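You operate a simulated robot arm through the tools that you are given. There is no shell and no other tool. Be economical: measure what you need, move in short steps, check, and stop when the job is done.

You run a simulated two-armed robot. Do the job below in one go: nothing can be reset, and whatever is moved stays where it is left.

## Task
Put the red short sanding drum from the top of the paper-covered bench on top of the wood block there. Take the water jug on the top of the paper-covered bench and put it away on the steam bench beside the boiler. Take the roller and leave it on the beech seat. Pull the left counter drawer open. Any order will do. Set down upright: short sanding drum, water jug.
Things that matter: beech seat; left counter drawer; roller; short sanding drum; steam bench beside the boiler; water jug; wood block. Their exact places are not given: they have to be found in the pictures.

Only the result counts: the job must be done as asked and must still hold three seconds after the hand-in. Knocking over, shifting, dropping, spilling or breaking anything else fails it.

## Robot
Two 7-joint arms with fingered hands on one trunk, on a base that drives. Base frame: it is fixed to the floor where the robot stands at the start and does not move with it; the origin is under the middle of the robot, x ahead of it, y to its left, z up; the surface under the hand at the start is at about z = 0.902. Lengths are in m, angles in rad, forces in N, time in s.
The left shoulder is at the start at [0.051, 0.152, 1.147], the right one opposite. With the tool pointing down near the work surface each hand reaches from about 0.44 to 0.82 m from the robot's upright axis, wherever it stands, measured 20 degrees to its own side. Places, roughly: beech seat (24x27x2 cm) [0.6, 1.4, 0.9]; left counter drawer [-3.2, 3.9, 0.7]; roller (9x4x11 cm) [3.9, 1.3, 0.9]; short sanding drum [0.5, 0.25, 1]; steam bench beside the boiler (15x58 cm) [3.28, -1.38, 0.8]; water jug (16x10x17 cm) [0.6, 0.9, 1]; wood block (16x8x5 cm) [0.7, 0.1, 0.9]. Payload 3.8 kg a hand.
The TCP of each hand is the grasp point between the finger pads, 0.03 m short of the fingertips. In the tool frame z runs along the fingers and y along their closing line. The gripper opens to 0.104 m. The gripper's body begins 0.035 m behind the TCP. The gripper is a hand of 5 fingers: y runs from the thumb to the fingers, the wrist lies at [-0.015, -0.104, -0.178] in the tool frame, and closing takes about 1.5 s.
Orientation is that of the tool frame in the base frame, as a unit quaternion [x, y, z, w]. With the fingers straight down and the wrist toward the robot, the tool's x, y and z point along [0, 1, 0], [1, 0, 0] and [0, 0, -1] of the base frame.

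## Interface
- The arms move only by the tool apply_moves. It takes "left_series", "right_series" or both (then of equal length, played together; a hand with none holds still); each is a list of rows, each a list of 2 entries, a list of its own where there are three numbers: the shift along the base's x, y, z in units of 400 mm (1.0 is 400 mm), then the turn, a rotation vector about the base's x, y, z in units of 60 degrees (1.0 is 60 degrees). In form: [[[tx, ty, tz], [ax, ay, az]], ...]. A call has 1 to 10 rows; each row is the pose to reach, as a shift and turn from the pose commanded when the call began. "left_hand" and "right_hand" are, for a hand that has rows, the finger opening in m, from 0 to 0.104, set as the call begins (left out, the last holds). A call with a number of a shift or a turn outside -1 to 1 is refused whole. A row lasts 0.2 s, in which the tool goes at most 0.05 m and 0.15 rad; a call with a longer step from one row to the next is refused whole, and so is a gripper value outside its range. Where a pose cannot be reached the arm comes as near as it can. A force on the tool above 40 N (or 10 N above the force at the start of the call, whichever is more), or a blocked arm, ends the call early, and 0.2 s more pass. Each finger travels about 0.072 m/s and halts on what it meets, pressing with about 30 N; the grip force reading is that of the motor and also rises with nothing between the fingers. The clock runs only during rows and for 0.2 s after the last one: add rows that repeat a pose to give the fingers time. It gives the time, the measured TCP pose, the force on the tool (base axes), the opening and the grip force at its end, in the units of the frame above (readings bear some noise), with the torque about the TCP (base axes, N m) and any sound that the robot's microphone picked up.
- Cameras (640 x 400 px; columns grow to the right, rows downward): "scene" is now at [0.1476, 0.0439, 1.3128]; the picture's right is [0.47, -0.88, -0.07], its down [-0.41, -0.15, -0.90] and it looks along [0.78, 0.45, -0.43] (base axes); focal length 272 px, centre (320, 200). "left" rides on the left gripper at [-0.08, -0.078, -0.141] in its tool frame; the picture's right is [-0.78, -0.30, 0.56], its down [0.54, -0.78, 0.33] and it looks along [0.33, 0.56, 0.76] (tool axes); focal length 247 px, centre (320, 200). "right" rides on the right gripper at [0.08, -0.078, -0.141] in its tool frame; the picture's right is [-0.78, 0.30, -0.56], its down [-0.53, -0.78, 0.33] and it looks along [-0.33, 0.56, 0.76] (tool axes); focal length 247 px, centre (320, 200).
- grab_frame(camera): a new picture of that camera. No time passes.
- move_column(by): slides the trunk up (or, below 0, down) by that many m; the arms and the scene camera ride with it, the base frame stays. It gives what a move gives, with no picture.
- drive_base(legs): drives the robot by 1 to 6 legs, each [ahead, left, turn to the left] in m, m and rad, along the robot's own axes; the way and the turn of a leg run together, so that a leg with both is an arc; at most 1.5 m and 3.142 rad a leg. The arms and the cameras ride along, it lands a little off, and it stops where it bumps. It gives what a move gives.
- set_grasp(shape, hand): the hand has 5 fingers and takes this shape, open, in about a second: jaw (thumb against the fingers, like two jaws); tri (thumb and two fingers); tip (a fingertip pinch); poke (one finger out to press); point (the index stretched); flat (the hand flat); cup (the hand cupped); fist (a fist). The gripper value then closes the fingers along that shape, each until it touches; the sizes above hold for jaw. It gives what a move gives, with no picture.
- pan_tilt(pan, tilt): turns the head with the scene camera to pan (to the left, within 1.396 rad either way) and tilt (down, from -0.506 to 1.204), counted from straight ahead of the robot. It gives what a move gives.
- locate(camera, pixels): for up to 12 pixels [column, row] of the newest picture of that camera ("zoom" is the newest enlarged one), the place [x, y, z] in the base frame of the surface seen there, good to about 0.003 m. No time passes.
- inspect(camera, box): a new picture of the part [left, top, right, bottom] of that camera's present view, enlarged. No time passes.
- finish_job(): hands the job in; it is judged then, once.

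Work in short steps. Measure before you move; look again where a grasp or a placing could have gone wrong, and mend it. You have 110 turns and 100 pictures in all, those below and enlarged ones among them. Open the grippers and draw the arms clear of the work before you hand the job in, unless the task says otherwise; then end with one line.

The tools are called after "Emit:" as name(argument=value, ...) on one line, values as JSON. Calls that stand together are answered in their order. apply_moves: Moves the arms, as the interface text tells. Its arguments: {"type":"object","properties":{"left_series":{"type":"array","items":{"type":"array"}},"left_hand":{"type":"number"},"right_series":{"type":"array","items":{"type":"array"}},"right_hand":{"type":"number"}},"required":[]} The other tools are called the same way: move_column (by) slides the trunk up or down; set_grasp (shape, hand) gives the hand a shape; drive_base (legs) drives the base; pan_tilt (pan, tilt) turns the head that bears the scene camera; grab_frame (camera) takes a picture; locate (camera, pixels) gives the place of the surface under pixels of a picture; inspect (camera, box) takes an enlarged picture of a part of a camera's view; finish_job () hands the job in.

At the start:

```text
clock: 0.0
left_ee_pos: [0.383, 0.3697, 1.2331]
left_tool_rot: [0.707, 0.708, 0.0, 0.0]
left_contact_force: [0.1, 0.0, -0.3]
left_moment: [-0.01, 0.02, 0.03]
left_opening: 0.1039
left_grip_force: 0.1
left_shape: jaw
right_ee_pos: [0.4677, 0.0407, 1.1909]
right_tool_rot: [0.707, 0.707, -0.001, 0.0]
right_contact_force: [0.7, 0.5, -0.1]
right_moment: [-0.08, 0.01, 0.0]
right_opening: 0.1036
right_grip_force: 0.0
right_shape: jaw
trunk travel left (down, up): [-0.225, 0.231]
robot x, y, heading: [-0.0013, 0.0015, -0.002]
head pan, tilt: [0.492, 0.325]
```

scene: 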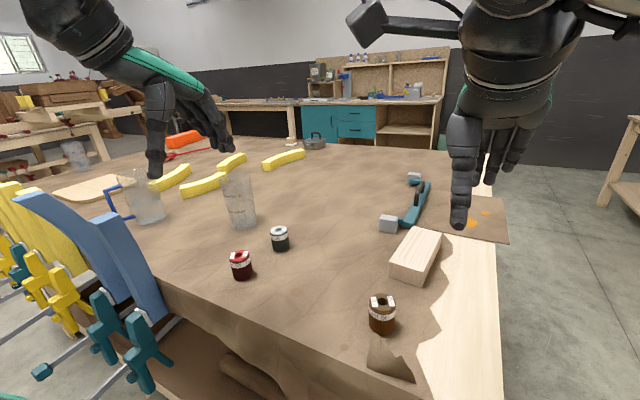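
right: 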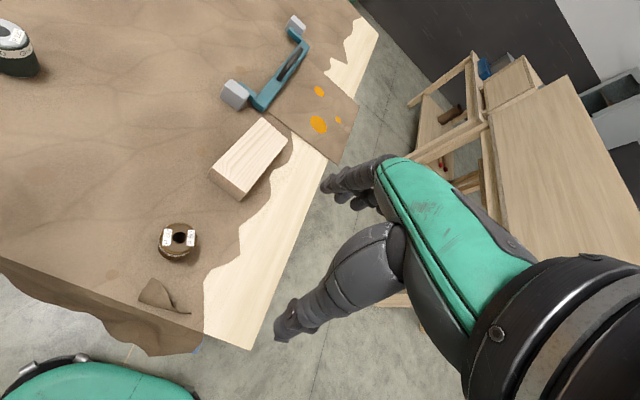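
left: 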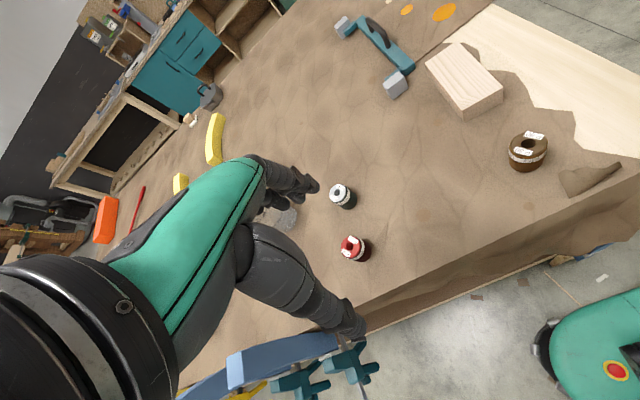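

The scene shows the red drum near (241,265), wood block near (416,250), jug near (145,200), seat near (92,187). I measure these.

Emit:
locate(camera="scene", pixels=[[240, 256], [241, 270], [233, 258], [249, 258], [408, 240], [424, 243], [396, 264], [433, 234], [145, 210], [95, 187], [120, 200], [240, 210]])

Emit:
inspect(camera="scene", box=[40, 120, 300, 290])

Emit:
inspect(camera="left", box=[300, 160, 420, 280])

```text
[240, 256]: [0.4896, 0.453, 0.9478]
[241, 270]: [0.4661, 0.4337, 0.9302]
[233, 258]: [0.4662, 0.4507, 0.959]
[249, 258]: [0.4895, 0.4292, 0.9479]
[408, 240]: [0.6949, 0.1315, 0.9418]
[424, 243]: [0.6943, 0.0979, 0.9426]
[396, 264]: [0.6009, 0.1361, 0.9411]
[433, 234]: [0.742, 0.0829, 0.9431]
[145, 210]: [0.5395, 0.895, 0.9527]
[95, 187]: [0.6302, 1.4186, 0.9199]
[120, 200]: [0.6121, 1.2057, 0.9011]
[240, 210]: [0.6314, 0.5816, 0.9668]
```

```text
2.35 times, centred on (170, 205) of scene
```

zoom: 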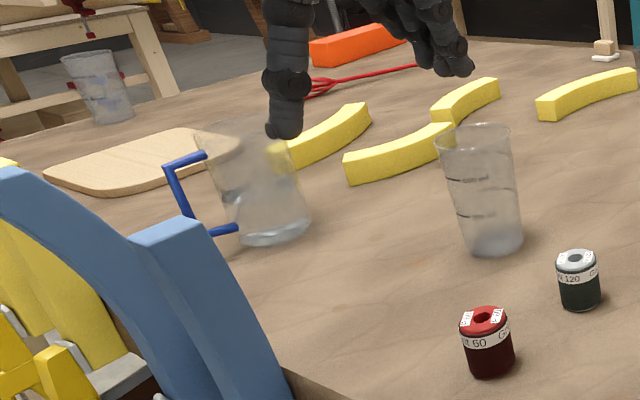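

```text
3.33 times, centred on (360, 220) of left
```

zoom: 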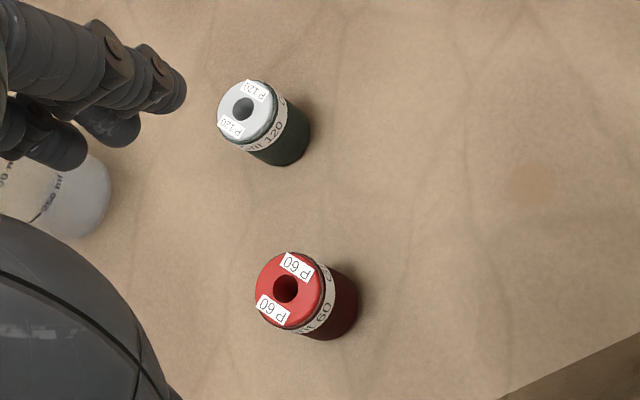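

The red drum is in the left zoom at (290,290). I measure its top and foot, and the table around it.

Emit:
locate(camera="zoom", pixels=[[262, 285], [295, 257], [312, 290], [284, 322], [265, 262], [350, 320], [330, 325], [420, 300], [300, 380], [240, 105], [222, 110], [275, 100]])

Emit:
grab_frame(camera="right")

```text
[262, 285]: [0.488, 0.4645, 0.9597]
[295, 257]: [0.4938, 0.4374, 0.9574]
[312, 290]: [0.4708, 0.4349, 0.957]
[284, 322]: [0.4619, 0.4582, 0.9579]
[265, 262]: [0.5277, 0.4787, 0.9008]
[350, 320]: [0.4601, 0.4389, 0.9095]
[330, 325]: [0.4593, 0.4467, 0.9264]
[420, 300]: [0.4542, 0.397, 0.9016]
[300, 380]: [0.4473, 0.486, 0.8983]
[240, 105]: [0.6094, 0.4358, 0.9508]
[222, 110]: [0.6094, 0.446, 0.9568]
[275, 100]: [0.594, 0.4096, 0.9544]
```

```text
94 pictures are left
```

right: 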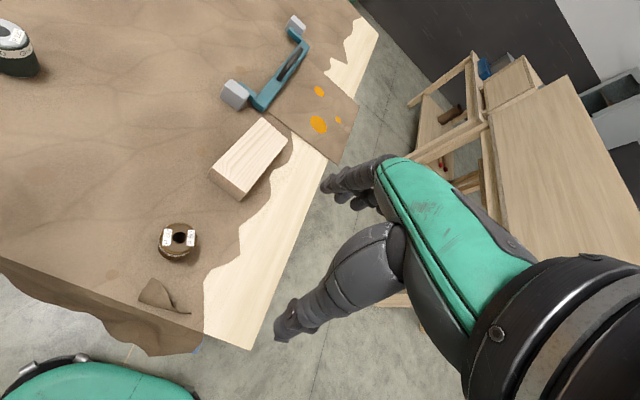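

Drum centre is about (0.476, 0.447), top 0.958, radius 0.021; block top at 0.942. I bring the left hand above the drum, open.

Emit:
apply_moves(left_series=[[[0.0465, 0.0385, -0.0905], [0, 0, 0]], [[0.093, 0.077, -0.181], [0, 0, 0]], [[0.1395, 0.1155, -0.2715], [0, 0, 0]], [[0.186, 0.154, -0.362], [0, 0, 0]], [[0.2325, 0.1932, -0.4525], [0, 0, 0]], [[0.2325, 0.1932, -0.4525], [0, 0, 0]]], left_hand=0.104)

Emit:
grab_frame(camera="left")

Emit:
grab_frame(camera="scene")

```text
clock: 1.4
left_ee_pos: [0.48, 0.4439, 1.0534]
left_tool_rot: [0.708, 0.707, 0.0, 0.0]
left_contact_force: [0.2, 0.3, 0.3]
left_moment: [-0.01, 0.01, 0.01]
left_opening: 0.1038
left_grip_force: 0.1
left_shape: jaw
right_ee_pos: [0.4686, 0.0402, 1.1899]
right_tool_rot: [0.707, 0.708, 0.001, 0.0]
right_contact_force: [-0.2, -0.8, -0.6]
right_moment: [0.0, 0.01, -0.01]
right_opening: 0.1039
right_grip_force: 0.1
right_shape: jaw
trunk travel left (down, up): [-0.225, 0.231]
robot x, y, heading: [0.0011, 0.0003, 0.004]
head pan, tilt: [0.492, 0.325]
```

```text
93 pictures are left
```

left: 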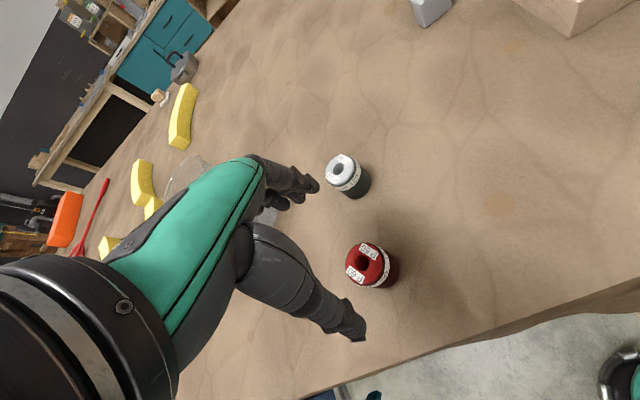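

```text
92 pictures are left
```

scene: 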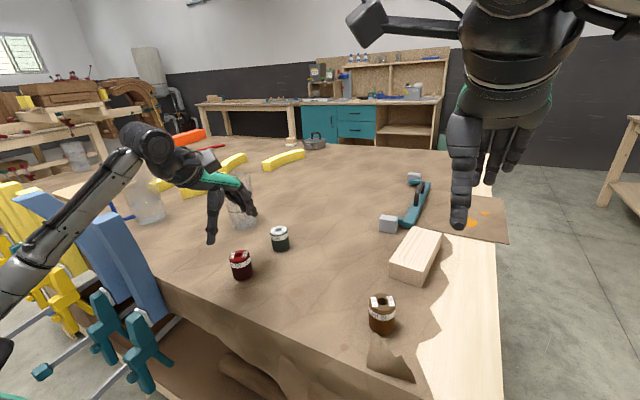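

The projection of the approach line, (368,260), falls on the red drum's top, so the hand is aligned. I descend to z 0.94, then close.

Emit:
apply_moves(left_series=[[[-0.005, 0.005, -0.09], [0, 0, 0]], [[-0.008, 0.006, -0.18], [0, 0, 0]], [[-0.008, 0.006, -0.25], [0, 0, 0]], [[-0.008, 0.006, -0.283], [0, 0, 0]], [[-0.008, 0.006, -0.283], [0, 0, 0]]])

Emit:
grab_frame(camera="left")

```text
clock: 2.6
left_ee_pos: [0.4741, 0.4472, 0.9396]
left_tool_rot: [0.708, 0.707, 0.0, -0.001]
left_contact_force: [0.7, 0.6, -0.6]
left_moment: [0.03, 0.0, -0.01]
left_opening: 0.104
left_grip_force: 0.0
left_shape: jaw
right_ee_pos: [0.4686, 0.041, 1.1887]
right_tool_rot: [0.707, 0.707, 0.0, 0.0]
right_contact_force: [-0.3, -0.7, 0.2]
right_moment: [0.0, -0.05, 0.01]
right_opening: 0.1038
right_grip_force: 0.0
right_shape: jaw
trunk travel left (down, up): [-0.225, 0.231]
robot x, y, heading: [0.0007, 0.0015, -0.004]
head pan, tilt: [0.492, 0.325]
```

```text
91 pictures are left
```

left: 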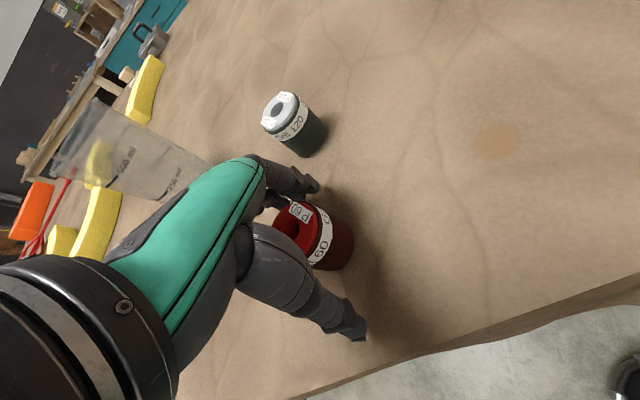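

The drum stands between thumb and fingers. I close the hand in place.

Emit:
apply_moves(left_series=[[[0, 0, 0], [0, 0, 0]], [[0, 0, 0], [0, 0, 0]], [[0, 0, 0], [0, 0, 0]], [[0, 0, 0], [0, 0, 0]], [[0, 0, 0], [0, 0, 0]], [[0, 0, 0], [0, 0, 0]], [[0, 0, 0], [0, 0, 0]], [[0, 0, 0], [0, 0, 0]]], left_hand=0.02)

Emit:
grab_frame(camera="left")

```text
clock: 4.4
left_ee_pos: [0.4743, 0.4473, 0.9408]
left_tool_rot: [0.707, 0.707, 0.0, 0.001]
left_contact_force: [0.2, -0.1, -0.1]
left_moment: [-0.04, -0.01, -0.01]
left_opening: 0.0362
left_grip_force: 29.9
left_shape: jaw
right_ee_pos: [0.4687, 0.0402, 1.189]
right_tool_rot: [0.707, 0.708, -0.001, -0.001]
right_contact_force: [0.0, 0.8, -0.4]
right_moment: [0.02, -0.01, 0.0]
right_opening: 0.1037
right_grip_force: 0.0
right_shape: jaw
trunk travel left (down, up): [-0.225, 0.231]
robot x, y, heading: [0.0022, 0.0002, 0.001]
head pan, tilt: [0.492, 0.325]
```

```text
90 pictures are left
```

left: 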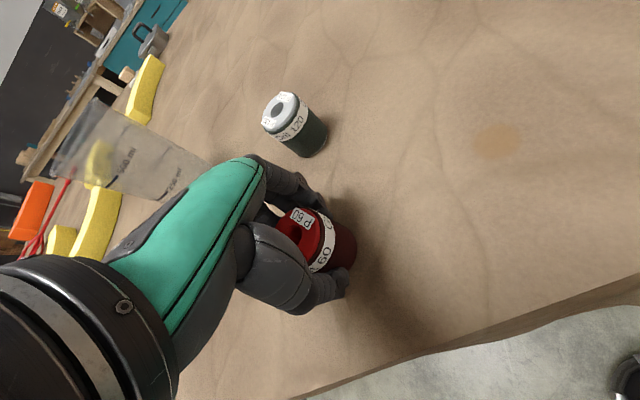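

The grip is firm at 0.036. I lift 0.12 m, and measure the block's top corners in the right picture (262,118), (288,138), (212,170), (243,187).

Emit:
apply_moves(left_series=[[[0, 0, 0.1], [0, 0, 0]], [[0, 0, 0.2], [0, 0, 0]], [[0, 0, 0.3], [0, 0, 0]], [[0, 0, 0.3], [0, 0, 0]]])

Emit:
inspect(camera="right", box=[190, 80, 350, 220])

Emit:
grab_frame(camera="left")

```text
clock: 5.4
left_ee_pos: [0.473, 0.4497, 1.0604]
left_tool_rot: [0.708, 0.707, 0.0, 0.0]
left_contact_force: [0.6, -0.4, -1.0]
left_moment: [-0.02, 0.01, -0.01]
left_opening: 0.0359
left_grip_force: 30.2
left_shape: jaw
right_ee_pos: [0.4674, 0.0417, 1.1897]
right_tool_rot: [0.707, 0.707, -0.001, 0.0]
right_contact_force: [-0.1, -0.7, -0.4]
right_moment: [-0.01, -0.03, 0.01]
right_opening: 0.1035
right_grip_force: 0.0
right_shape: jaw
trunk travel left (down, up): [-0.225, 0.231]
robot x, y, heading: [-0.0009, 0.0025, -0.004]
head pan, tilt: [0.492, 0.325]
```

```text
2.86 times, centred on (270, 150) of right
```

zoom: 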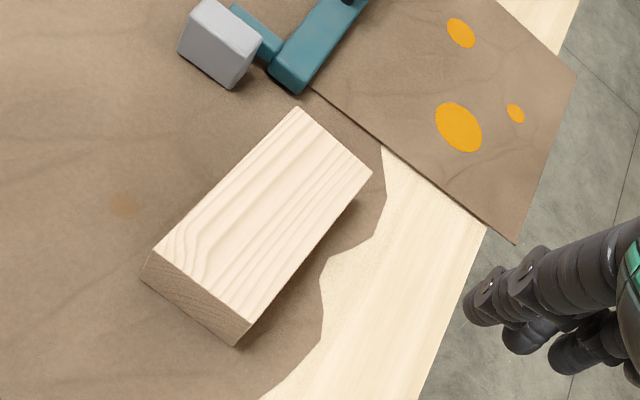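

```text
88 pictures are left
```

left: 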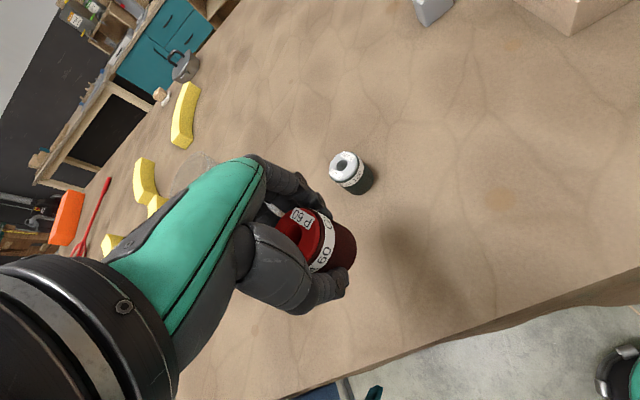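

The drum is in hand. I locate the block's top corners in the zoom at (297,108), (371,173), (156,248), (250,320), and drum points in the left picture.

Emit:
locate(camera="zoom", pixels=[[297, 111], [367, 174], [159, 247], [249, 317], [265, 210]])

Emit:
locate(camera="left", pixels=[[300, 230], [315, 235], [335, 265], [318, 268], [303, 215]])

```text
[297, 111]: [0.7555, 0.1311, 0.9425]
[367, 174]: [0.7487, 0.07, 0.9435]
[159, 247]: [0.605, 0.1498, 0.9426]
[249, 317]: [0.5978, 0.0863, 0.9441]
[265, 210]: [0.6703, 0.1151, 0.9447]
```

```text
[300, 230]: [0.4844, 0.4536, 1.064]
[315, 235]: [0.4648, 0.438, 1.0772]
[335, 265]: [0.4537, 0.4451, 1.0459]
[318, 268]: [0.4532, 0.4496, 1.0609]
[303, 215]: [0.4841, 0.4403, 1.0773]
```

Block centre is (0.677, 0.109), top 0.943. I carry the drum over it at present height while the right hand clears off to its right.

Emit:
apply_moves(left_series=[[[0.02, -0.03, 0], [0, 0, 0]], [[0.06, -0.1, 0], [0, 0, 0]], [[0.12, -0.2, 0], [0, 0, 0]], [[0.185, -0.305, 0], [0, 0, 0]], [[0.25, -0.41, 0], [0, 0, 0]], [[0.315, -0.515, 0], [0, 0, 0]], [[0.38, -0.62, 0], [0, 0, 0]], [[0.445, -0.725, 0], [0, 0, 0]], [[0.505, -0.83, 0], [0, 0, 0]], [[0.51, -0.85, 0], [0, 0, 0]]], right_series=[[[0, -0.12, 0], [0, 0, 0]], [[0, -0.24, 0], [0, 0, 0]], [[0, -0.36, 0], [0, 0, 0]], [[0, -0.48, 0], [0, 0, 0]], [[0, -0.6, 0], [0, 0, 0]], [[0, -0.6, 0], [0, 0, 0]], [[0, -0.6, 0], [0, 0, 0]], [[0, -0.6, 0], [0, 0, 0]], [[0, -0.6, 0], [0, 0, 0]], [[0, -0.6, 0], [0, 0, 0]]])

Emit:
grab_frame(camera="left")

Emit:
grab_frame(camera="scene")

```text
clock: 7.6
left_ee_pos: [0.675, 0.1091, 1.0564]
left_tool_rot: [0.707, 0.707, 0.0, 0.0]
left_contact_force: [0.2, -1.0, -0.1]
left_moment: [-0.01, -0.04, 0.0]
left_opening: 0.0357
left_grip_force: 29.8
left_shape: jaw
right_ee_pos: [0.4701, -0.1969, 1.1889]
right_tool_rot: [0.707, 0.707, -0.001, 0.0]
right_contact_force: [-0.3, 0.4, 0.7]
right_moment: [0.04, 0.0, -0.01]
right_opening: 0.1037
right_grip_force: 0.0
right_shape: jaw
trunk travel left (down, up): [-0.225, 0.231]
robot x, y, heading: [0.0012, 0.0007, -0.004]
head pan, tilt: [0.492, 0.325]
```

```text
87 pictures are left
```

left: 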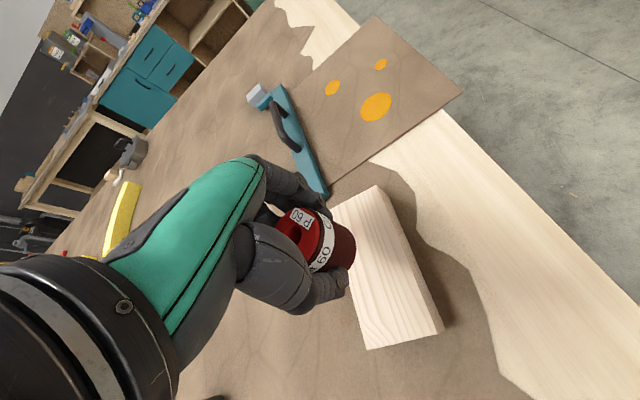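

```text
86 pictures are left
```

scene: 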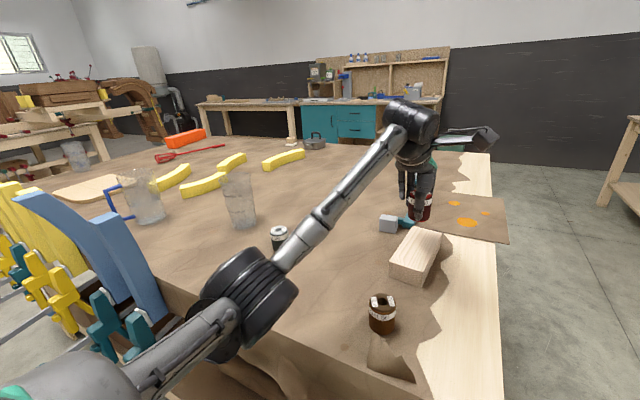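

The drum is over the block. Before lowering I check how high the arm's elbow (250,300) and forearm (300,250) stand above the bench.

Emit:
locate(camera="scene", pixels=[[250, 290], [240, 345], [300, 245], [215, 310], [390, 150], [180, 350]])

```text
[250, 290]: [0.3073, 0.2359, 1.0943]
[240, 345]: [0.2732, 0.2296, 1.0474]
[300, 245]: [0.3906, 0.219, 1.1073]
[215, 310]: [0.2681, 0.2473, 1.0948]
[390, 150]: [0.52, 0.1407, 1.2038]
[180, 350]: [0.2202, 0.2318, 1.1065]
```

The elbow has room (lowest about 1.04). I lower to just touching, in small last steps.

Emit:
apply_moves(left_series=[[[0.004, 0, -0.08], [0, 0, 0]], [[0.004, 0, -0.14], [0, 0, 0]], [[0.004, 0, -0.17], [0, 0, 0]], [[0.004, 0, -0.182], [0, 0, 0]], [[0.004, 0, -0.182], [0, 0, 0]]])

Emit:
inspect(camera="scene", box=[360, 150, 480, 290])

```text
clock: 8.8
left_ee_pos: [0.677, 0.1091, 0.986]
left_tool_rot: [0.707, 0.707, 0.0, 0.0]
left_contact_force: [-1.5, -0.3, -0.8]
left_moment: [0.0, 0.02, -0.03]
left_opening: 0.0359
left_grip_force: 29.8
left_shape: jaw
right_ee_pos: [0.4704, -0.1969, 1.1888]
right_tool_rot: [0.708, 0.707, 0.0, 0.0]
right_contact_force: [-0.2, 0.6, -0.3]
right_moment: [0.01, -0.04, 0.0]
right_opening: 0.1037
right_grip_force: 0.1
right_shape: jaw
trunk travel left (down, up): [-0.225, 0.231]
robot x, y, heading: [-0.0006, 0.0015, 0.004]
head pan, tilt: [0.492, 0.325]
```

```text
2.86 times, centred on (420, 220) of scene
```

zoom: 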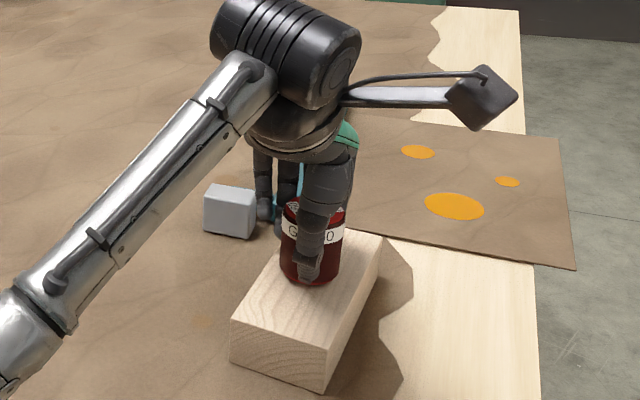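

Almost touching. I lower in 1 mm steps another 4 mm and look for contact force.

Emit:
apply_moves(left_series=[[[0, 0, -0.003], [0, 0, 0]], [[0, 0, -0.006], [0, 0, 0]], [[0, 0, -0.009], [0, 0, 0]], [[0, 0, -0.009], [0, 0, 0]]])

```text
clock: 9.8
left_ee_pos: [0.6777, 0.1084, 0.9847]
left_tool_rot: [0.708, 0.707, 0.0, 0.0]
left_contact_force: [0.2, 0.6, -1.3]
left_moment: [0.01, 0.0, 0.02]
left_opening: 0.0357
left_grip_force: 29.7
left_shape: jaw
right_ee_pos: [0.4711, -0.1972, 1.189]
right_tool_rot: [0.707, 0.708, 0.0, -0.001]
right_contact_force: [0.3, 0.0, -0.6]
right_moment: [0.02, 0.04, 0.03]
right_opening: 0.1039
right_grip_force: 0.0
right_shape: jaw
trunk travel left (down, up): [-0.225, 0.231]
robot x, y, heading: [-0.0035, 0.0004, -0.002]
head pan, tilt: [0.492, 0.325]
```

Not yet touching by force; another 3 mm down slowly.

Emit:
apply_moves(left_series=[[[0, 0, -0.003], [0, 0, 0]], [[0, 0, -0.006], [0, 0, 0]], [[0, 0, -0.008], [0, 0, 0]], [[0, 0, -0.008], [0, 0, 0]]])

```text
clock: 10.8
left_ee_pos: [0.6776, 0.1094, 0.9825]
left_tool_rot: [0.707, 0.707, 0.001, 0.002]
left_contact_force: [-0.1, 1.1, 7.5]
left_moment: [0.03, -0.11, -0.01]
left_opening: 0.0361
left_grip_force: 29.9
left_shape: jaw
right_ee_pos: [0.4695, -0.1976, 1.1888]
right_tool_rot: [0.707, 0.708, -0.001, 0.001]
right_contact_force: [-0.3, -0.3, 0.0]
right_moment: [0.02, -0.02, 0.01]
right_opening: 0.1037
right_grip_force: 0.1
right_shape: jaw
trunk travel left (down, up): [-0.225, 0.231]
robot x, y, heading: [0.0035, 0.0009, -0.004]
head pan, tilt: [0.492, 0.325]
```

Contact at 7.5 N: the drum rests on the block. I open the hand.

Emit:
apply_moves(left_series=[[[0, 0, 0.002], [0, 0, 0]], [[0, 0, 0.003], [0, 0, 0]], [[0, 0, 0.003], [0, 0, 0]], [[0, 0, 0.003], [0, 0, 0]], [[0, 0, 0.003], [0, 0, 0]], [[0, 0, 0.003], [0, 0, 0]], [[0, 0, 0.003], [0, 0, 0]]], left_hand=0.104)

Emit:
grab_frame(camera="left")

```text
clock: 12.4
left_ee_pos: [0.6786, 0.1084, 0.9814]
left_tool_rot: [0.707, 0.707, 0.0, 0.0]
left_contact_force: [-0.7, -0.1, -1.8]
left_moment: [0.02, 0.0, 0.01]
left_opening: 0.1035
left_grip_force: 0.1
left_shape: jaw
right_ee_pos: [0.4715, -0.1974, 1.1871]
right_tool_rot: [0.707, 0.707, 0.0, 0.0]
right_contact_force: [-0.1, -0.2, -0.2]
right_moment: [0.02, -0.01, 0.0]
right_opening: 0.1037
right_grip_force: 0.0
right_shape: jaw
trunk travel left (down, up): [-0.225, 0.231]
robot x, y, heading: [-0.0021, -0.0008, 0.0]
head pan, tilt: [0.492, 0.325]
```

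```text
84 pictures are left
```

left: 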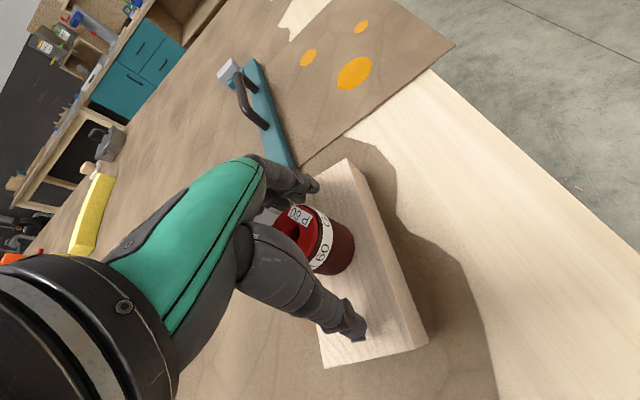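

The drum stands on the block, released. I go straight up, then draw back toward home (shift −0.28, +0.25, +0.25).

Emit:
apply_moves(left_series=[[[0, 0, 0.11], [0, 0, 0]], [[0, 0, 0.22], [0, 0, 0]], [[0, 0, 0.33], [0, 0, 0]], [[0, 0, 0.44], [0, 0, 0]], [[-0.07, 0.06, 0.52], [0, 0, 0]], [[-0.15, 0.13, 0.58], [0, 0, 0]], [[-0.24, 0.2, 0.61], [0, 0, 0]], [[-0.33, 0.27, 0.62], [0, 0, 0]], [[-0.42, 0.34, 0.62], [0, 0, 0]], [[-0.5, 0.41, 0.62], [0, 0, 0]]])

Emit:
grab_frame(camera="scene")

```text
clock: 14.6
left_ee_pos: [0.4771, 0.2747, 1.229]
left_tool_rot: [0.708, 0.706, 0.0, 0.0]
left_contact_force: [0.1, 0.6, 0.7]
left_moment: [-0.03, -0.03, 0.0]
left_opening: 0.1038
left_grip_force: 0.1
left_shape: jaw
right_ee_pos: [0.47, -0.1945, 1.1894]
right_tool_rot: [0.707, 0.707, -0.001, 0.001]
right_contact_force: [-0.3, -0.1, 0.6]
right_moment: [0.02, -0.01, 0.02]
right_opening: 0.1037
right_grip_force: 0.0
right_shape: jaw
trunk travel left (down, up): [-0.225, 0.231]
robot x, y, heading: [0.0012, -0.0006, 0.002]
head pan, tilt: [0.492, 0.325]
```

```text
83 pictures are left
```

scene: 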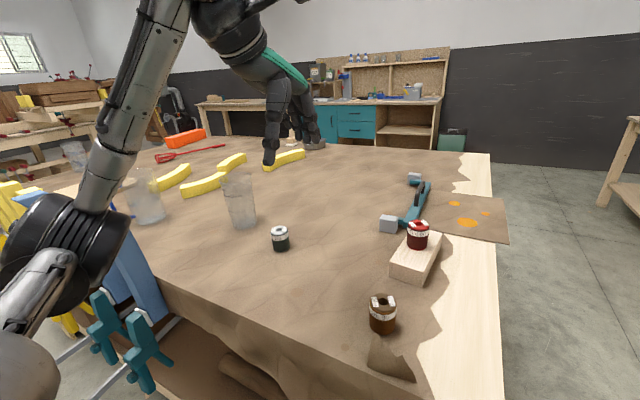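

The red drum stands on the block at (418,237). Now I survey the surroundings: turning the head left and right.

Emit:
pan_tilt(pan=1.2, tilt=0.4)

Emit:
grab_frame(camera="scene")

Emit:
pan_tilt(pan=-0.5, tilt=0.2)

Emit:
grab_frame(camera="scene")

```text
clock: 15.7
left_ee_pos: [0.4791, 0.2724, 1.2283]
left_tool_rot: [0.707, 0.707, 0.0, 0.0]
left_contact_force: [-0.1, 0.4, 0.3]
left_moment: [-0.02, -0.01, -0.03]
left_opening: 0.1037
left_grip_force: 0.1
left_shape: jaw
right_ee_pos: [0.4712, -0.197, 1.187]
right_tool_rot: [0.707, 0.707, 0.0, 0.0]
right_contact_force: [-0.1, 0.3, -0.5]
right_moment: [-0.04, 0.03, 0.0]
right_opening: 0.1036
right_grip_force: 0.0
right_shape: jaw
trunk travel left (down, up): [-0.225, 0.231]
robot x, y, heading: [0.0018, 0.0036, 0.001]
head pan, tilt: [1.201, 0.4]
```

```text
82 pictures are left
```

scene: 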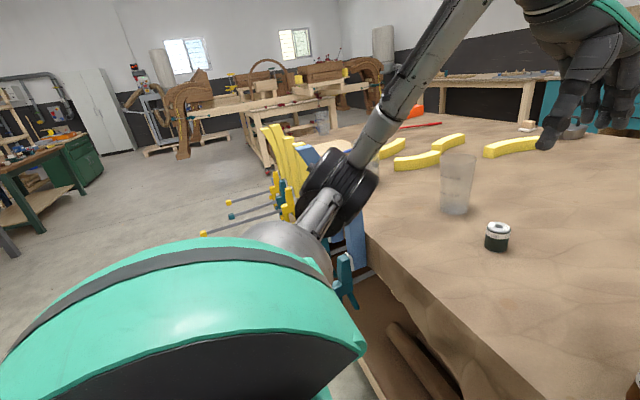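

```text
clock: 17.4
left_ee_pos: [0.4794, 0.273, 1.229]
left_tool_rot: [0.707, 0.707, 0.0, 0.001]
left_contact_force: [0.5, -0.7, 0.9]
left_moment: [-0.02, 0.0, 0.03]
left_opening: 0.1036
left_grip_force: 0.1
left_shape: jaw
right_ee_pos: [0.4707, -0.1974, 1.1884]
right_tool_rot: [0.707, 0.707, 0.0, 0.0]
right_contact_force: [0.7, -1.0, 0.4]
right_moment: [0.0, -0.01, 0.03]
right_opening: 0.1036
right_grip_force: 0.0
right_shape: jaw
trunk travel left (down, up): [-0.225, 0.231]
robot x, y, heading: [0.0023, 0.0, -0.0]
head pan, tilt: [-0.499, 0.201]
```

```text
81 pictures are left
```

scene: 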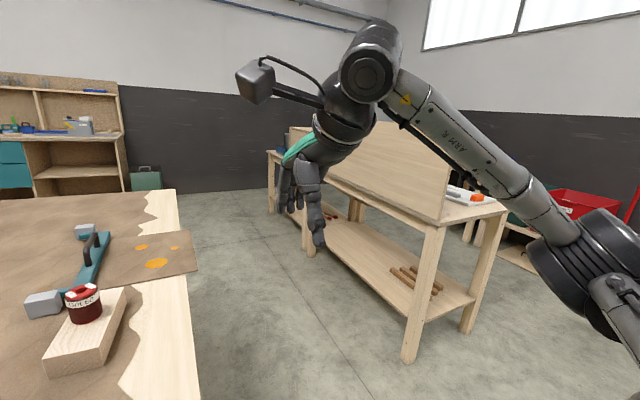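

The clamps stick out on the left between me and the jug. I look left again and measure clamps and bench edge.

Emit:
pan_tilt(pan=0.95, tilt=0.45)

Emit:
grab_frame(camera="scene")

```text
clock: 19.0
left_ee_pos: [0.4797, 0.2732, 1.2278]
left_tool_rot: [0.707, 0.707, 0.0, -0.001]
left_contact_force: [-0.3, -0.1, -0.1]
left_moment: [0.01, -0.04, 0.01]
left_opening: 0.1037
left_grip_force: 0.1
left_shape: jaw
right_ee_pos: [0.4705, -0.197, 1.188]
right_tool_rot: [0.707, 0.707, 0.0, 0.0]
right_contact_force: [0.1, -0.2, 0.3]
right_moment: [0.0, -0.02, -0.03]
right_opening: 0.1037
right_grip_force: 0.0
right_shape: jaw
trunk travel left (down, up): [-0.225, 0.231]
robot x, y, heading: [-0.0012, 0.0009, 0.0]
head pan, tilt: [0.949, 0.45]
```

```text
80 pictures are left
```

scene: 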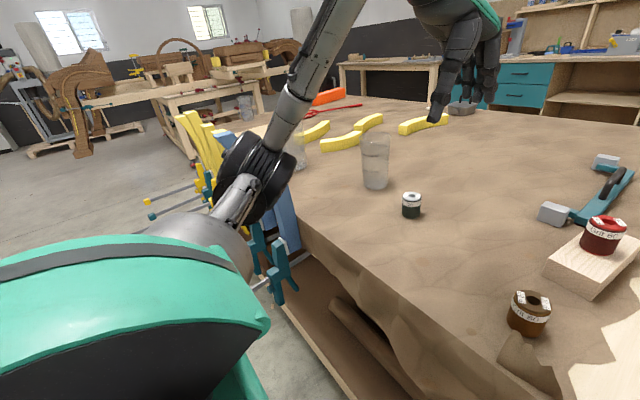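

I measure bar tips (148,201), (151,215), clamps, forms and bench edges.

Emit:
locate(camera="scene", pixels=[[149, 201], [152, 215], [207, 184], [260, 240], [281, 262], [188, 130], [215, 150], [225, 138], [355, 265], [248, 112], [268, 285], [335, 95]])

```text
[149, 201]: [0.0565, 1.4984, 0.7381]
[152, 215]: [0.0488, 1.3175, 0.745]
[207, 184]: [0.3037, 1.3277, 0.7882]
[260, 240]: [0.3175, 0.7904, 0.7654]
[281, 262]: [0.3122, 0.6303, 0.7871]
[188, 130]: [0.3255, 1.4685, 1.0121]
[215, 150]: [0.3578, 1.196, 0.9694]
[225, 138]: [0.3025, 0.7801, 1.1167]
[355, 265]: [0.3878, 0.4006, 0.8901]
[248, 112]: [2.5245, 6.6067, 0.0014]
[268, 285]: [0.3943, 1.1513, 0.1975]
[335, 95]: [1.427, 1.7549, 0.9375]
```

Bars reach out to x≈0.05 at z≈0.74. To see the jug and clamps close up, I move the left hand left and turn it by +0.8 rad, then use its camera.

Emit:
apply_moves(left_series=[[[-0.03, 0.1, 0.02], [0, 0, 0.127]], [[-0.06, 0.2, 0.04], [0, 0, 0.254]], [[-0.09, 0.3, 0.05], [0, 0, 0.381]], [[-0.12, 0.4, 0.06], [0, 0, 0.508]], [[-0.15, 0.5, 0.06], [0, 0, 0.635]], [[-0.18, 0.58, 0.06], [0, 0, 0.762]], [[-0.18, 0.58, 0.06], [0, 0, 0.762]]])

Emit:
grab_frame(camera="left")

Emit:
grab_frame(camera="scene")

```text
clock: 20.6
left_ee_pos: [0.4053, 0.5064, 1.252]
left_tool_rot: [0.376, 0.927, 0.0, 0.0]
left_contact_force: [-0.4, -0.1, -0.1]
left_moment: [-0.01, -0.02, 0.02]
left_opening: 0.1035
left_grip_force: 0.0
left_shape: jaw
right_ee_pos: [0.471, -0.1967, 1.1876]
right_tool_rot: [0.707, 0.707, -0.001, 0.0]
right_contact_force: [0.3, 0.7, -0.2]
right_moment: [-0.04, -0.01, 0.02]
right_opening: 0.1038
right_grip_force: 0.1
right_shape: jaw
trunk travel left (down, up): [-0.225, 0.231]
robot x, y, heading: [0.002, 0.0018, -0.002]
head pan, tilt: [0.949, 0.45]
```

```text
79 pictures are left
```

left: 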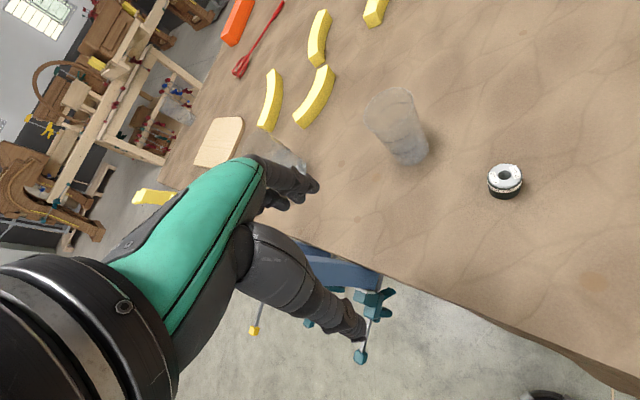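

```text
78 pictures are left
```

scene: 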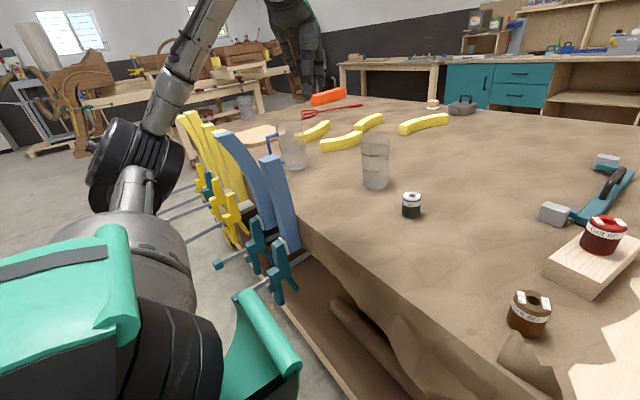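

Now the clamps are visible. I measure bar ends (218,265), (259,287), (363,355 in left), the jug and the bench's far left side.

Emit:
locate(camera="scene", pixels=[[218, 265], [256, 289], [290, 265], [258, 230], [222, 140], [271, 165], [292, 160], [277, 143], [256, 131], [250, 122], [186, 122], [212, 243]])

Emit:
locate(camera="left", pixels=[[360, 357], [255, 330], [310, 325], [375, 300], [160, 183], [190, 128], [340, 275], [287, 160], [218, 140], [240, 20]])

Emit:
inspect(camera="scene", box=[220, 90, 420, 220])

```text
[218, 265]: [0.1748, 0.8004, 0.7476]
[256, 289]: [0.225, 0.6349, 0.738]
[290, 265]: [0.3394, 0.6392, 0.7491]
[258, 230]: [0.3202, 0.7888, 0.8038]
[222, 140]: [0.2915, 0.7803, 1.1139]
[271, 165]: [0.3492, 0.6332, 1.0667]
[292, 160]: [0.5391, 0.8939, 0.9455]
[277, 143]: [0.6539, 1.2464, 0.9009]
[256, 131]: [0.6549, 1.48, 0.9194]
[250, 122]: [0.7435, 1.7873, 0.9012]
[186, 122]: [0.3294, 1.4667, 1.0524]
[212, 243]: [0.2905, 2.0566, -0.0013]
```

```text
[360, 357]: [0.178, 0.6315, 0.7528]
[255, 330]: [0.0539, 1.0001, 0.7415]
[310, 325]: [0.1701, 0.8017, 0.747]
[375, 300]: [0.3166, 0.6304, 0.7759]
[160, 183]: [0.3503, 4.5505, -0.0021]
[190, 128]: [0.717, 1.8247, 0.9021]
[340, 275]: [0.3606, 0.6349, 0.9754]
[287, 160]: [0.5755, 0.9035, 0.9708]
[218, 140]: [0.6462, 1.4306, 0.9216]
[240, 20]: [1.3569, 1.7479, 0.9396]
```

```text
3.08 times, centred on (320, 155) of scene
```

zoom: 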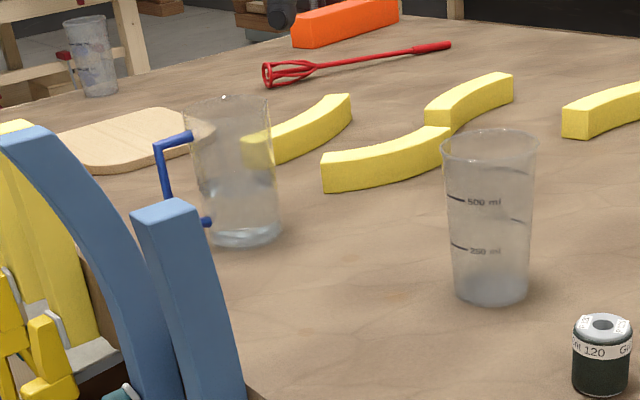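

I measure the jug's handle points in the zoom: (160,147), (187,137), (165,175), (166,192), (207,222), and the rim (225,97), wall (205,150), (268,150), foot.

Emit:
locate(camera="zoom", pixels=[[161, 147], [175, 141], [188, 137], [165, 172], [167, 190], [208, 222], [225, 98], [197, 130], [266, 130], [240, 140], [245, 240], [264, 105]])

```text
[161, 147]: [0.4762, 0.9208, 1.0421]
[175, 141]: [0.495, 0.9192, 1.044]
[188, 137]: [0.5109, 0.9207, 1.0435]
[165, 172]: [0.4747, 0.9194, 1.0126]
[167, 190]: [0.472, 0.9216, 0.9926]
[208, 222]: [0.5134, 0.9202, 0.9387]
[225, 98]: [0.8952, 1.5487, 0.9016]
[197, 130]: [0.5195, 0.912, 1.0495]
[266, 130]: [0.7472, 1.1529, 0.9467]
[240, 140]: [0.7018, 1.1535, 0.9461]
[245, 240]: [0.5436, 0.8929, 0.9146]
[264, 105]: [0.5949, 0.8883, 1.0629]
```

The handle lies in the plane y≈0.92, its outer bar at x≈0.474, z 0.94–1.044, pointing toward −x. I raise the trunk 0.15 for clearance over the forms, then drive back-left and turn a little left.

Emit:
move_column(by=0.15)

Emit:
drive_base(legs=[[-0.1, 0.2, 0], [0, 0.22, 0], [0, 0, 0.33]])

Emit:
pan_tilt(pan=0.4, tilt=0.6)

Emit:
grab_frame(camera="scene")

Emit:
grab_frame(camera="left")

```text
clock: 22.3
left_ee_pos: [0.407, 0.5052, 1.4025]
left_tool_rot: [0.377, 0.926, -0.001, 0.0]
left_contact_force: [-0.2, 0.2, -0.3]
left_moment: [0.02, 0.01, -0.01]
left_opening: 0.1038
left_grip_force: 0.0
left_shape: jaw
right_ee_pos: [0.4679, -0.1979, 1.3398]
right_tool_rot: [0.708, 0.707, -0.001, -0.001]
right_contact_force: [-0.3, -0.4, -0.8]
right_moment: [-0.01, 0.0, 0.01]
right_opening: 0.1036
right_grip_force: 0.2
right_shape: jaw
trunk travel left (down, up): [-0.375, 0.081]
robot x, y, heading: [0.0015, 0.0007, -0.002]
head pan, tilt: [0.949, 0.45]
```

```text
clock: 26.4
left_ee_pos: [0.1238, 1.0304, 1.403]
left_tool_rot: [0.223, 0.975, 0.0, 0.0]
left_contact_force: [0.1, 0.6, -0.8]
left_moment: [-0.01, 0.04, 0.0]
left_opening: 0.1038
left_grip_force: 0.0
left_shape: jaw
right_ee_pos: [0.4091, 0.383, 1.3404]
right_tool_rot: [0.583, 0.813, 0.0, 0.0]
right_contact_force: [0.5, -0.7, 0.5]
right_moment: [-0.02, 0.01, 0.02]
right_opening: 0.1039
right_grip_force: 0.0
right_shape: jaw
trunk travel left (down, up): [-0.375, 0.081]
robot x, y, heading: [-0.1027, 0.4216, 0.326]
head pan, tilt: [0.949, 0.45]
```

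```text
clock: 27.3
left_ee_pos: [0.1244, 1.0316, 1.4038]
left_tool_rot: [0.223, 0.975, 0.0, 0.0]
left_contact_force: [0.0, 0.1, 0.9]
left_moment: [-0.02, 0.0, -0.02]
left_opening: 0.1038
left_grip_force: 0.0
left_shape: jaw
right_ee_pos: [0.4085, 0.3833, 1.3398]
right_tool_rot: [0.582, 0.813, 0.0, 0.001]
right_contact_force: [0.7, 0.4, 0.1]
right_moment: [-0.02, 0.02, 0.01]
right_opening: 0.1036
right_grip_force: 0.1
right_shape: jaw
trunk travel left (down, up): [-0.375, 0.081]
robot x, y, heading: [-0.0976, 0.4256, 0.322]
head pan, tilt: [0.4, 0.6]
```

```text
76 pictures are left
```

scene: 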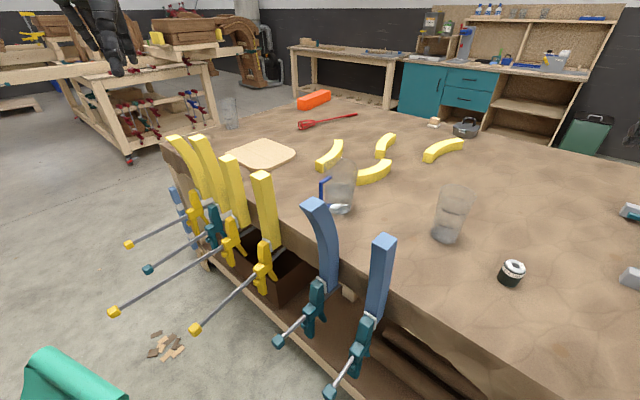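

```text
75 pictures are left
```

left: 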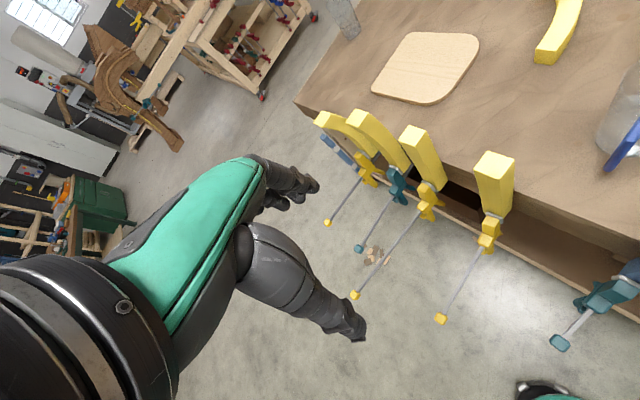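

Good view: the jug is near (338,188) with its handle between the forms. I zoom on it.

Emit:
inspect(camera="scene", box=[290, 140, 390, 230])

Emit:
locate(camera="scene", pixels=[[263, 176], [268, 190], [312, 203], [327, 207], [383, 240], [232, 160], [202, 138], [176, 140], [265, 152], [281, 100]])

```text
4.44 times, centred on (340, 185) of scene
```

zoom: 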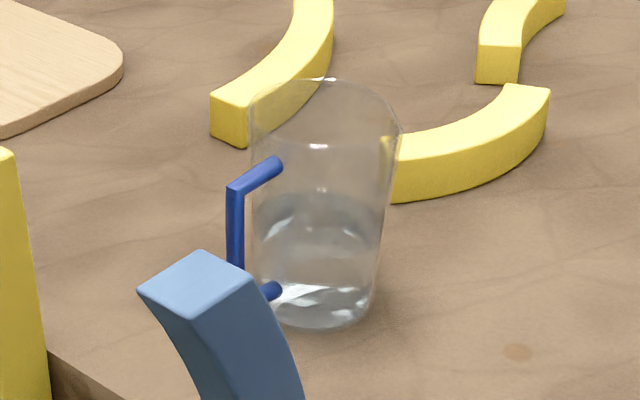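

```text
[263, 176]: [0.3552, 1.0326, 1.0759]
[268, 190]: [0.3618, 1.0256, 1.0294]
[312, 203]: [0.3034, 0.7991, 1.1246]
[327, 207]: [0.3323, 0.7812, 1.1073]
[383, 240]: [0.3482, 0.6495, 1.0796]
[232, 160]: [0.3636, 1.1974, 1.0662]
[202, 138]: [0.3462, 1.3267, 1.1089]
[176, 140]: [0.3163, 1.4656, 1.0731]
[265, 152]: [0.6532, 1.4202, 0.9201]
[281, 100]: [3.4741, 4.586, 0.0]
```

Water stands half-way up. I measure the handle again from here.

Emit:
locate(camera="zoom", pixels=[[236, 188], [235, 215], [235, 240], [255, 174], [274, 164], [271, 291], [262, 95], [320, 80], [395, 130], [370, 290], [325, 320], [318, 150]])

```text
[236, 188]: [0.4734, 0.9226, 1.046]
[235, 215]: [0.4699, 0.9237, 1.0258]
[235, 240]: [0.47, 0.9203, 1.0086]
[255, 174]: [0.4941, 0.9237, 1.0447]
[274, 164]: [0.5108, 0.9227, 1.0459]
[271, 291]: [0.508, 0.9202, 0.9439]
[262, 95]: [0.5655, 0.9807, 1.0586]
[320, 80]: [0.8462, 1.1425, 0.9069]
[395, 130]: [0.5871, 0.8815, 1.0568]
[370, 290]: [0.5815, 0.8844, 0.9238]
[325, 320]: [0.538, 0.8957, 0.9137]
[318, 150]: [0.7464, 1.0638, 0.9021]
```

Handle bar sits at (0.472, 0.922), body centre about (0.567, 0.921). I'll grasp the handle from above with the closing line along y. First raise the trunk, then go above the handle with the hand turned to yaw 90°.

Emit:
move_column(by=0.08)

Emit:
apply_moves(left_series=[[[0.09, -0.028, -0.06], [0, 0, 0.05]], [[0.185, -0.058, -0.12], [0, 0, 0.1]], [[0.28, -0.088, -0.18], [0, 0, 0.15]], [[0.375, -0.118, -0.24], [0, 0, 0.2]], [[0.47, -0.148, -0.3], [0, 0, 0.25]], [[0.565, -0.178, -0.36], [0, 0, 0.3]], [[0.66, -0.208, -0.42], [0, 0, 0.35]], [[0.755, -0.238, -0.48], [0, 0, 0.4]], [[0.85, -0.268, -0.54], [0, 0, 0.43]], [[0.86, -0.27, -0.56], [0, 0, 0.43]]])

Emit:
grab_frame(camera="scene")

Emit:
grab_frame(camera="left")

```text
clock: 28.5
left_ee_pos: [0.1243, 1.0302, 1.4837]
left_tool_rot: [0.223, 0.975, -0.001, 0.0]
left_contact_force: [-0.1, 1.3, -0.4]
left_moment: [0.01, 0.02, 0.01]
left_opening: 0.1038
left_grip_force: 0.0
left_shape: jaw
right_ee_pos: [0.4097, 0.3833, 1.4195]
right_tool_rot: [0.583, 0.813, -0.002, -0.001]
right_contact_force: [-0.4, 0.3, 0.3]
right_moment: [-0.06, -0.01, -0.01]
right_opening: 0.1036
right_grip_force: 0.2
right_shape: jaw
trunk travel left (down, up): [-0.455, 0.001]
robot x, y, heading: [-0.0982, 0.4222, 0.325]
head pan, tilt: [0.4, 0.6]
```

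```text
clock: 30.7
left_ee_pos: [0.4468, 0.9216, 1.2625]
left_tool_rot: [-0.001, 1.0, 0.001, 0.0]
left_contact_force: [-0.4, 0.0, 0.6]
left_moment: [-0.03, -0.01, 0.02]
left_opening: 0.104
left_grip_force: 0.1
left_shape: jaw
left hand out of reach, approached as far as the arm can: row 9, 10
right_ee_pos: [0.4085, 0.3844, 1.42]
right_tool_rot: [0.584, 0.812, 0.0, 0.001]
right_contact_force: [-0.8, -0.1, 1.4]
right_moment: [-0.01, -0.01, 0.04]
right_opening: 0.1037
right_grip_force: 0.1
right_shape: jaw
trunk travel left (down, up): [-0.455, 0.001]
robot x, y, heading: [-0.099, 0.4214, 0.327]
head pan, tilt: [0.4, 0.6]
```

```text
73 pictures are left
```

scene: 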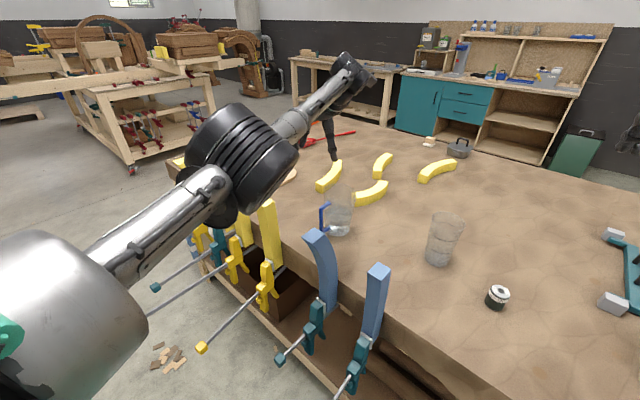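

```text
72 pictures are left
```

left: 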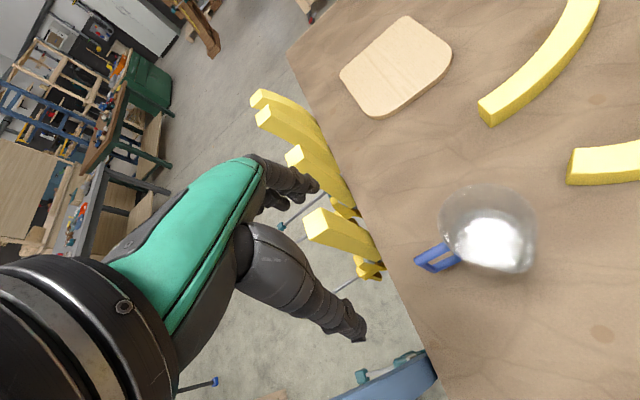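

Reach ends 2 cm short, so the base must come a bit closer. I look down to see how near the base is to the clamp bars.

Emit:
pan_tilt(pan=0.0, tilt=1.2)

Emit:
grab_frame(camera="scene")

```text
clock: 31.7
left_ee_pos: [0.4486, 0.92, 1.2616]
left_tool_rot: [-0.001, 1.0, 0.001, 0.0]
left_contact_force: [-1.0, -0.6, 0.5]
left_moment: [0.04, -0.01, 0.0]
left_opening: 0.104
left_grip_force: 0.0
left_shape: jaw
right_ee_pos: [0.4087, 0.3833, 1.4204]
right_tool_rot: [0.582, 0.813, -0.001, 0.0]
right_contact_force: [-0.5, -0.3, -0.2]
right_moment: [-0.01, 0.02, 0.01]
right_opening: 0.1036
right_grip_force: 0.1
right_shape: jaw
trunk travel left (down, up): [-0.455, 0.001]
robot x, y, heading: [-0.098, 0.421, 0.326]
head pan, tilt: [0.0, 1.201]
```

```text
71 pictures are left
```

scene: 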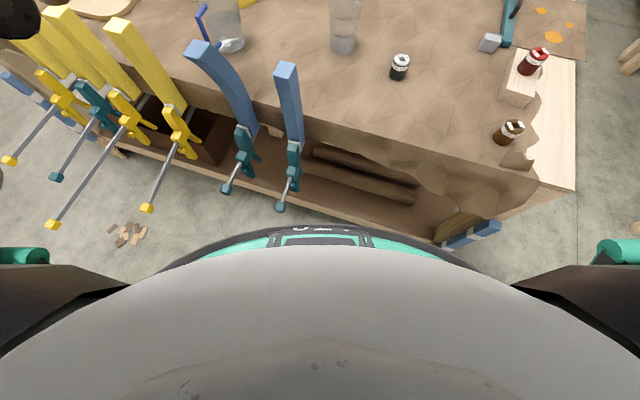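

I measure the body's front outline at (320,232), (180,262), (25,255) against the bars.

Emit:
locate(camera="scene", pixels=[[320, 240], [320, 231], [200, 250], [440, 250], [25, 255], [620, 248], [281, 206], [226, 189], [147, 208], [470, 232]])

```text
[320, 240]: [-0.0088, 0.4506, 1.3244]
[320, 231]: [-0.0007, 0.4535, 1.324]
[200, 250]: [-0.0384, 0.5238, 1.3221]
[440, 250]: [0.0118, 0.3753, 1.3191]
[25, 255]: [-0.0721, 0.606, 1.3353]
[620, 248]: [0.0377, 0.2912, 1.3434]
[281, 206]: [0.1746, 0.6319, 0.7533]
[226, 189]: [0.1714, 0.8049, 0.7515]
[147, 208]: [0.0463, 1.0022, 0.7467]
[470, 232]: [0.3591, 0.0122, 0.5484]
```

Checking how far forward the base may reach on the floor: floor points just ahead of the chest.

Emit:
locate(camera="scene", pixels=[[130, 262], [180, 245], [250, 222], [320, 220], [380, 225], [560, 250], [90, 258]])

```text
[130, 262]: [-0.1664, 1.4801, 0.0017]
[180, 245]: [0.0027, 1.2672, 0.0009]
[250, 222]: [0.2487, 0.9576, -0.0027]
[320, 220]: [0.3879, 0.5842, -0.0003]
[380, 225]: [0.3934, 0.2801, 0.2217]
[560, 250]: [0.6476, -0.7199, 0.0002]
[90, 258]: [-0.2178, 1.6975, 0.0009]
```

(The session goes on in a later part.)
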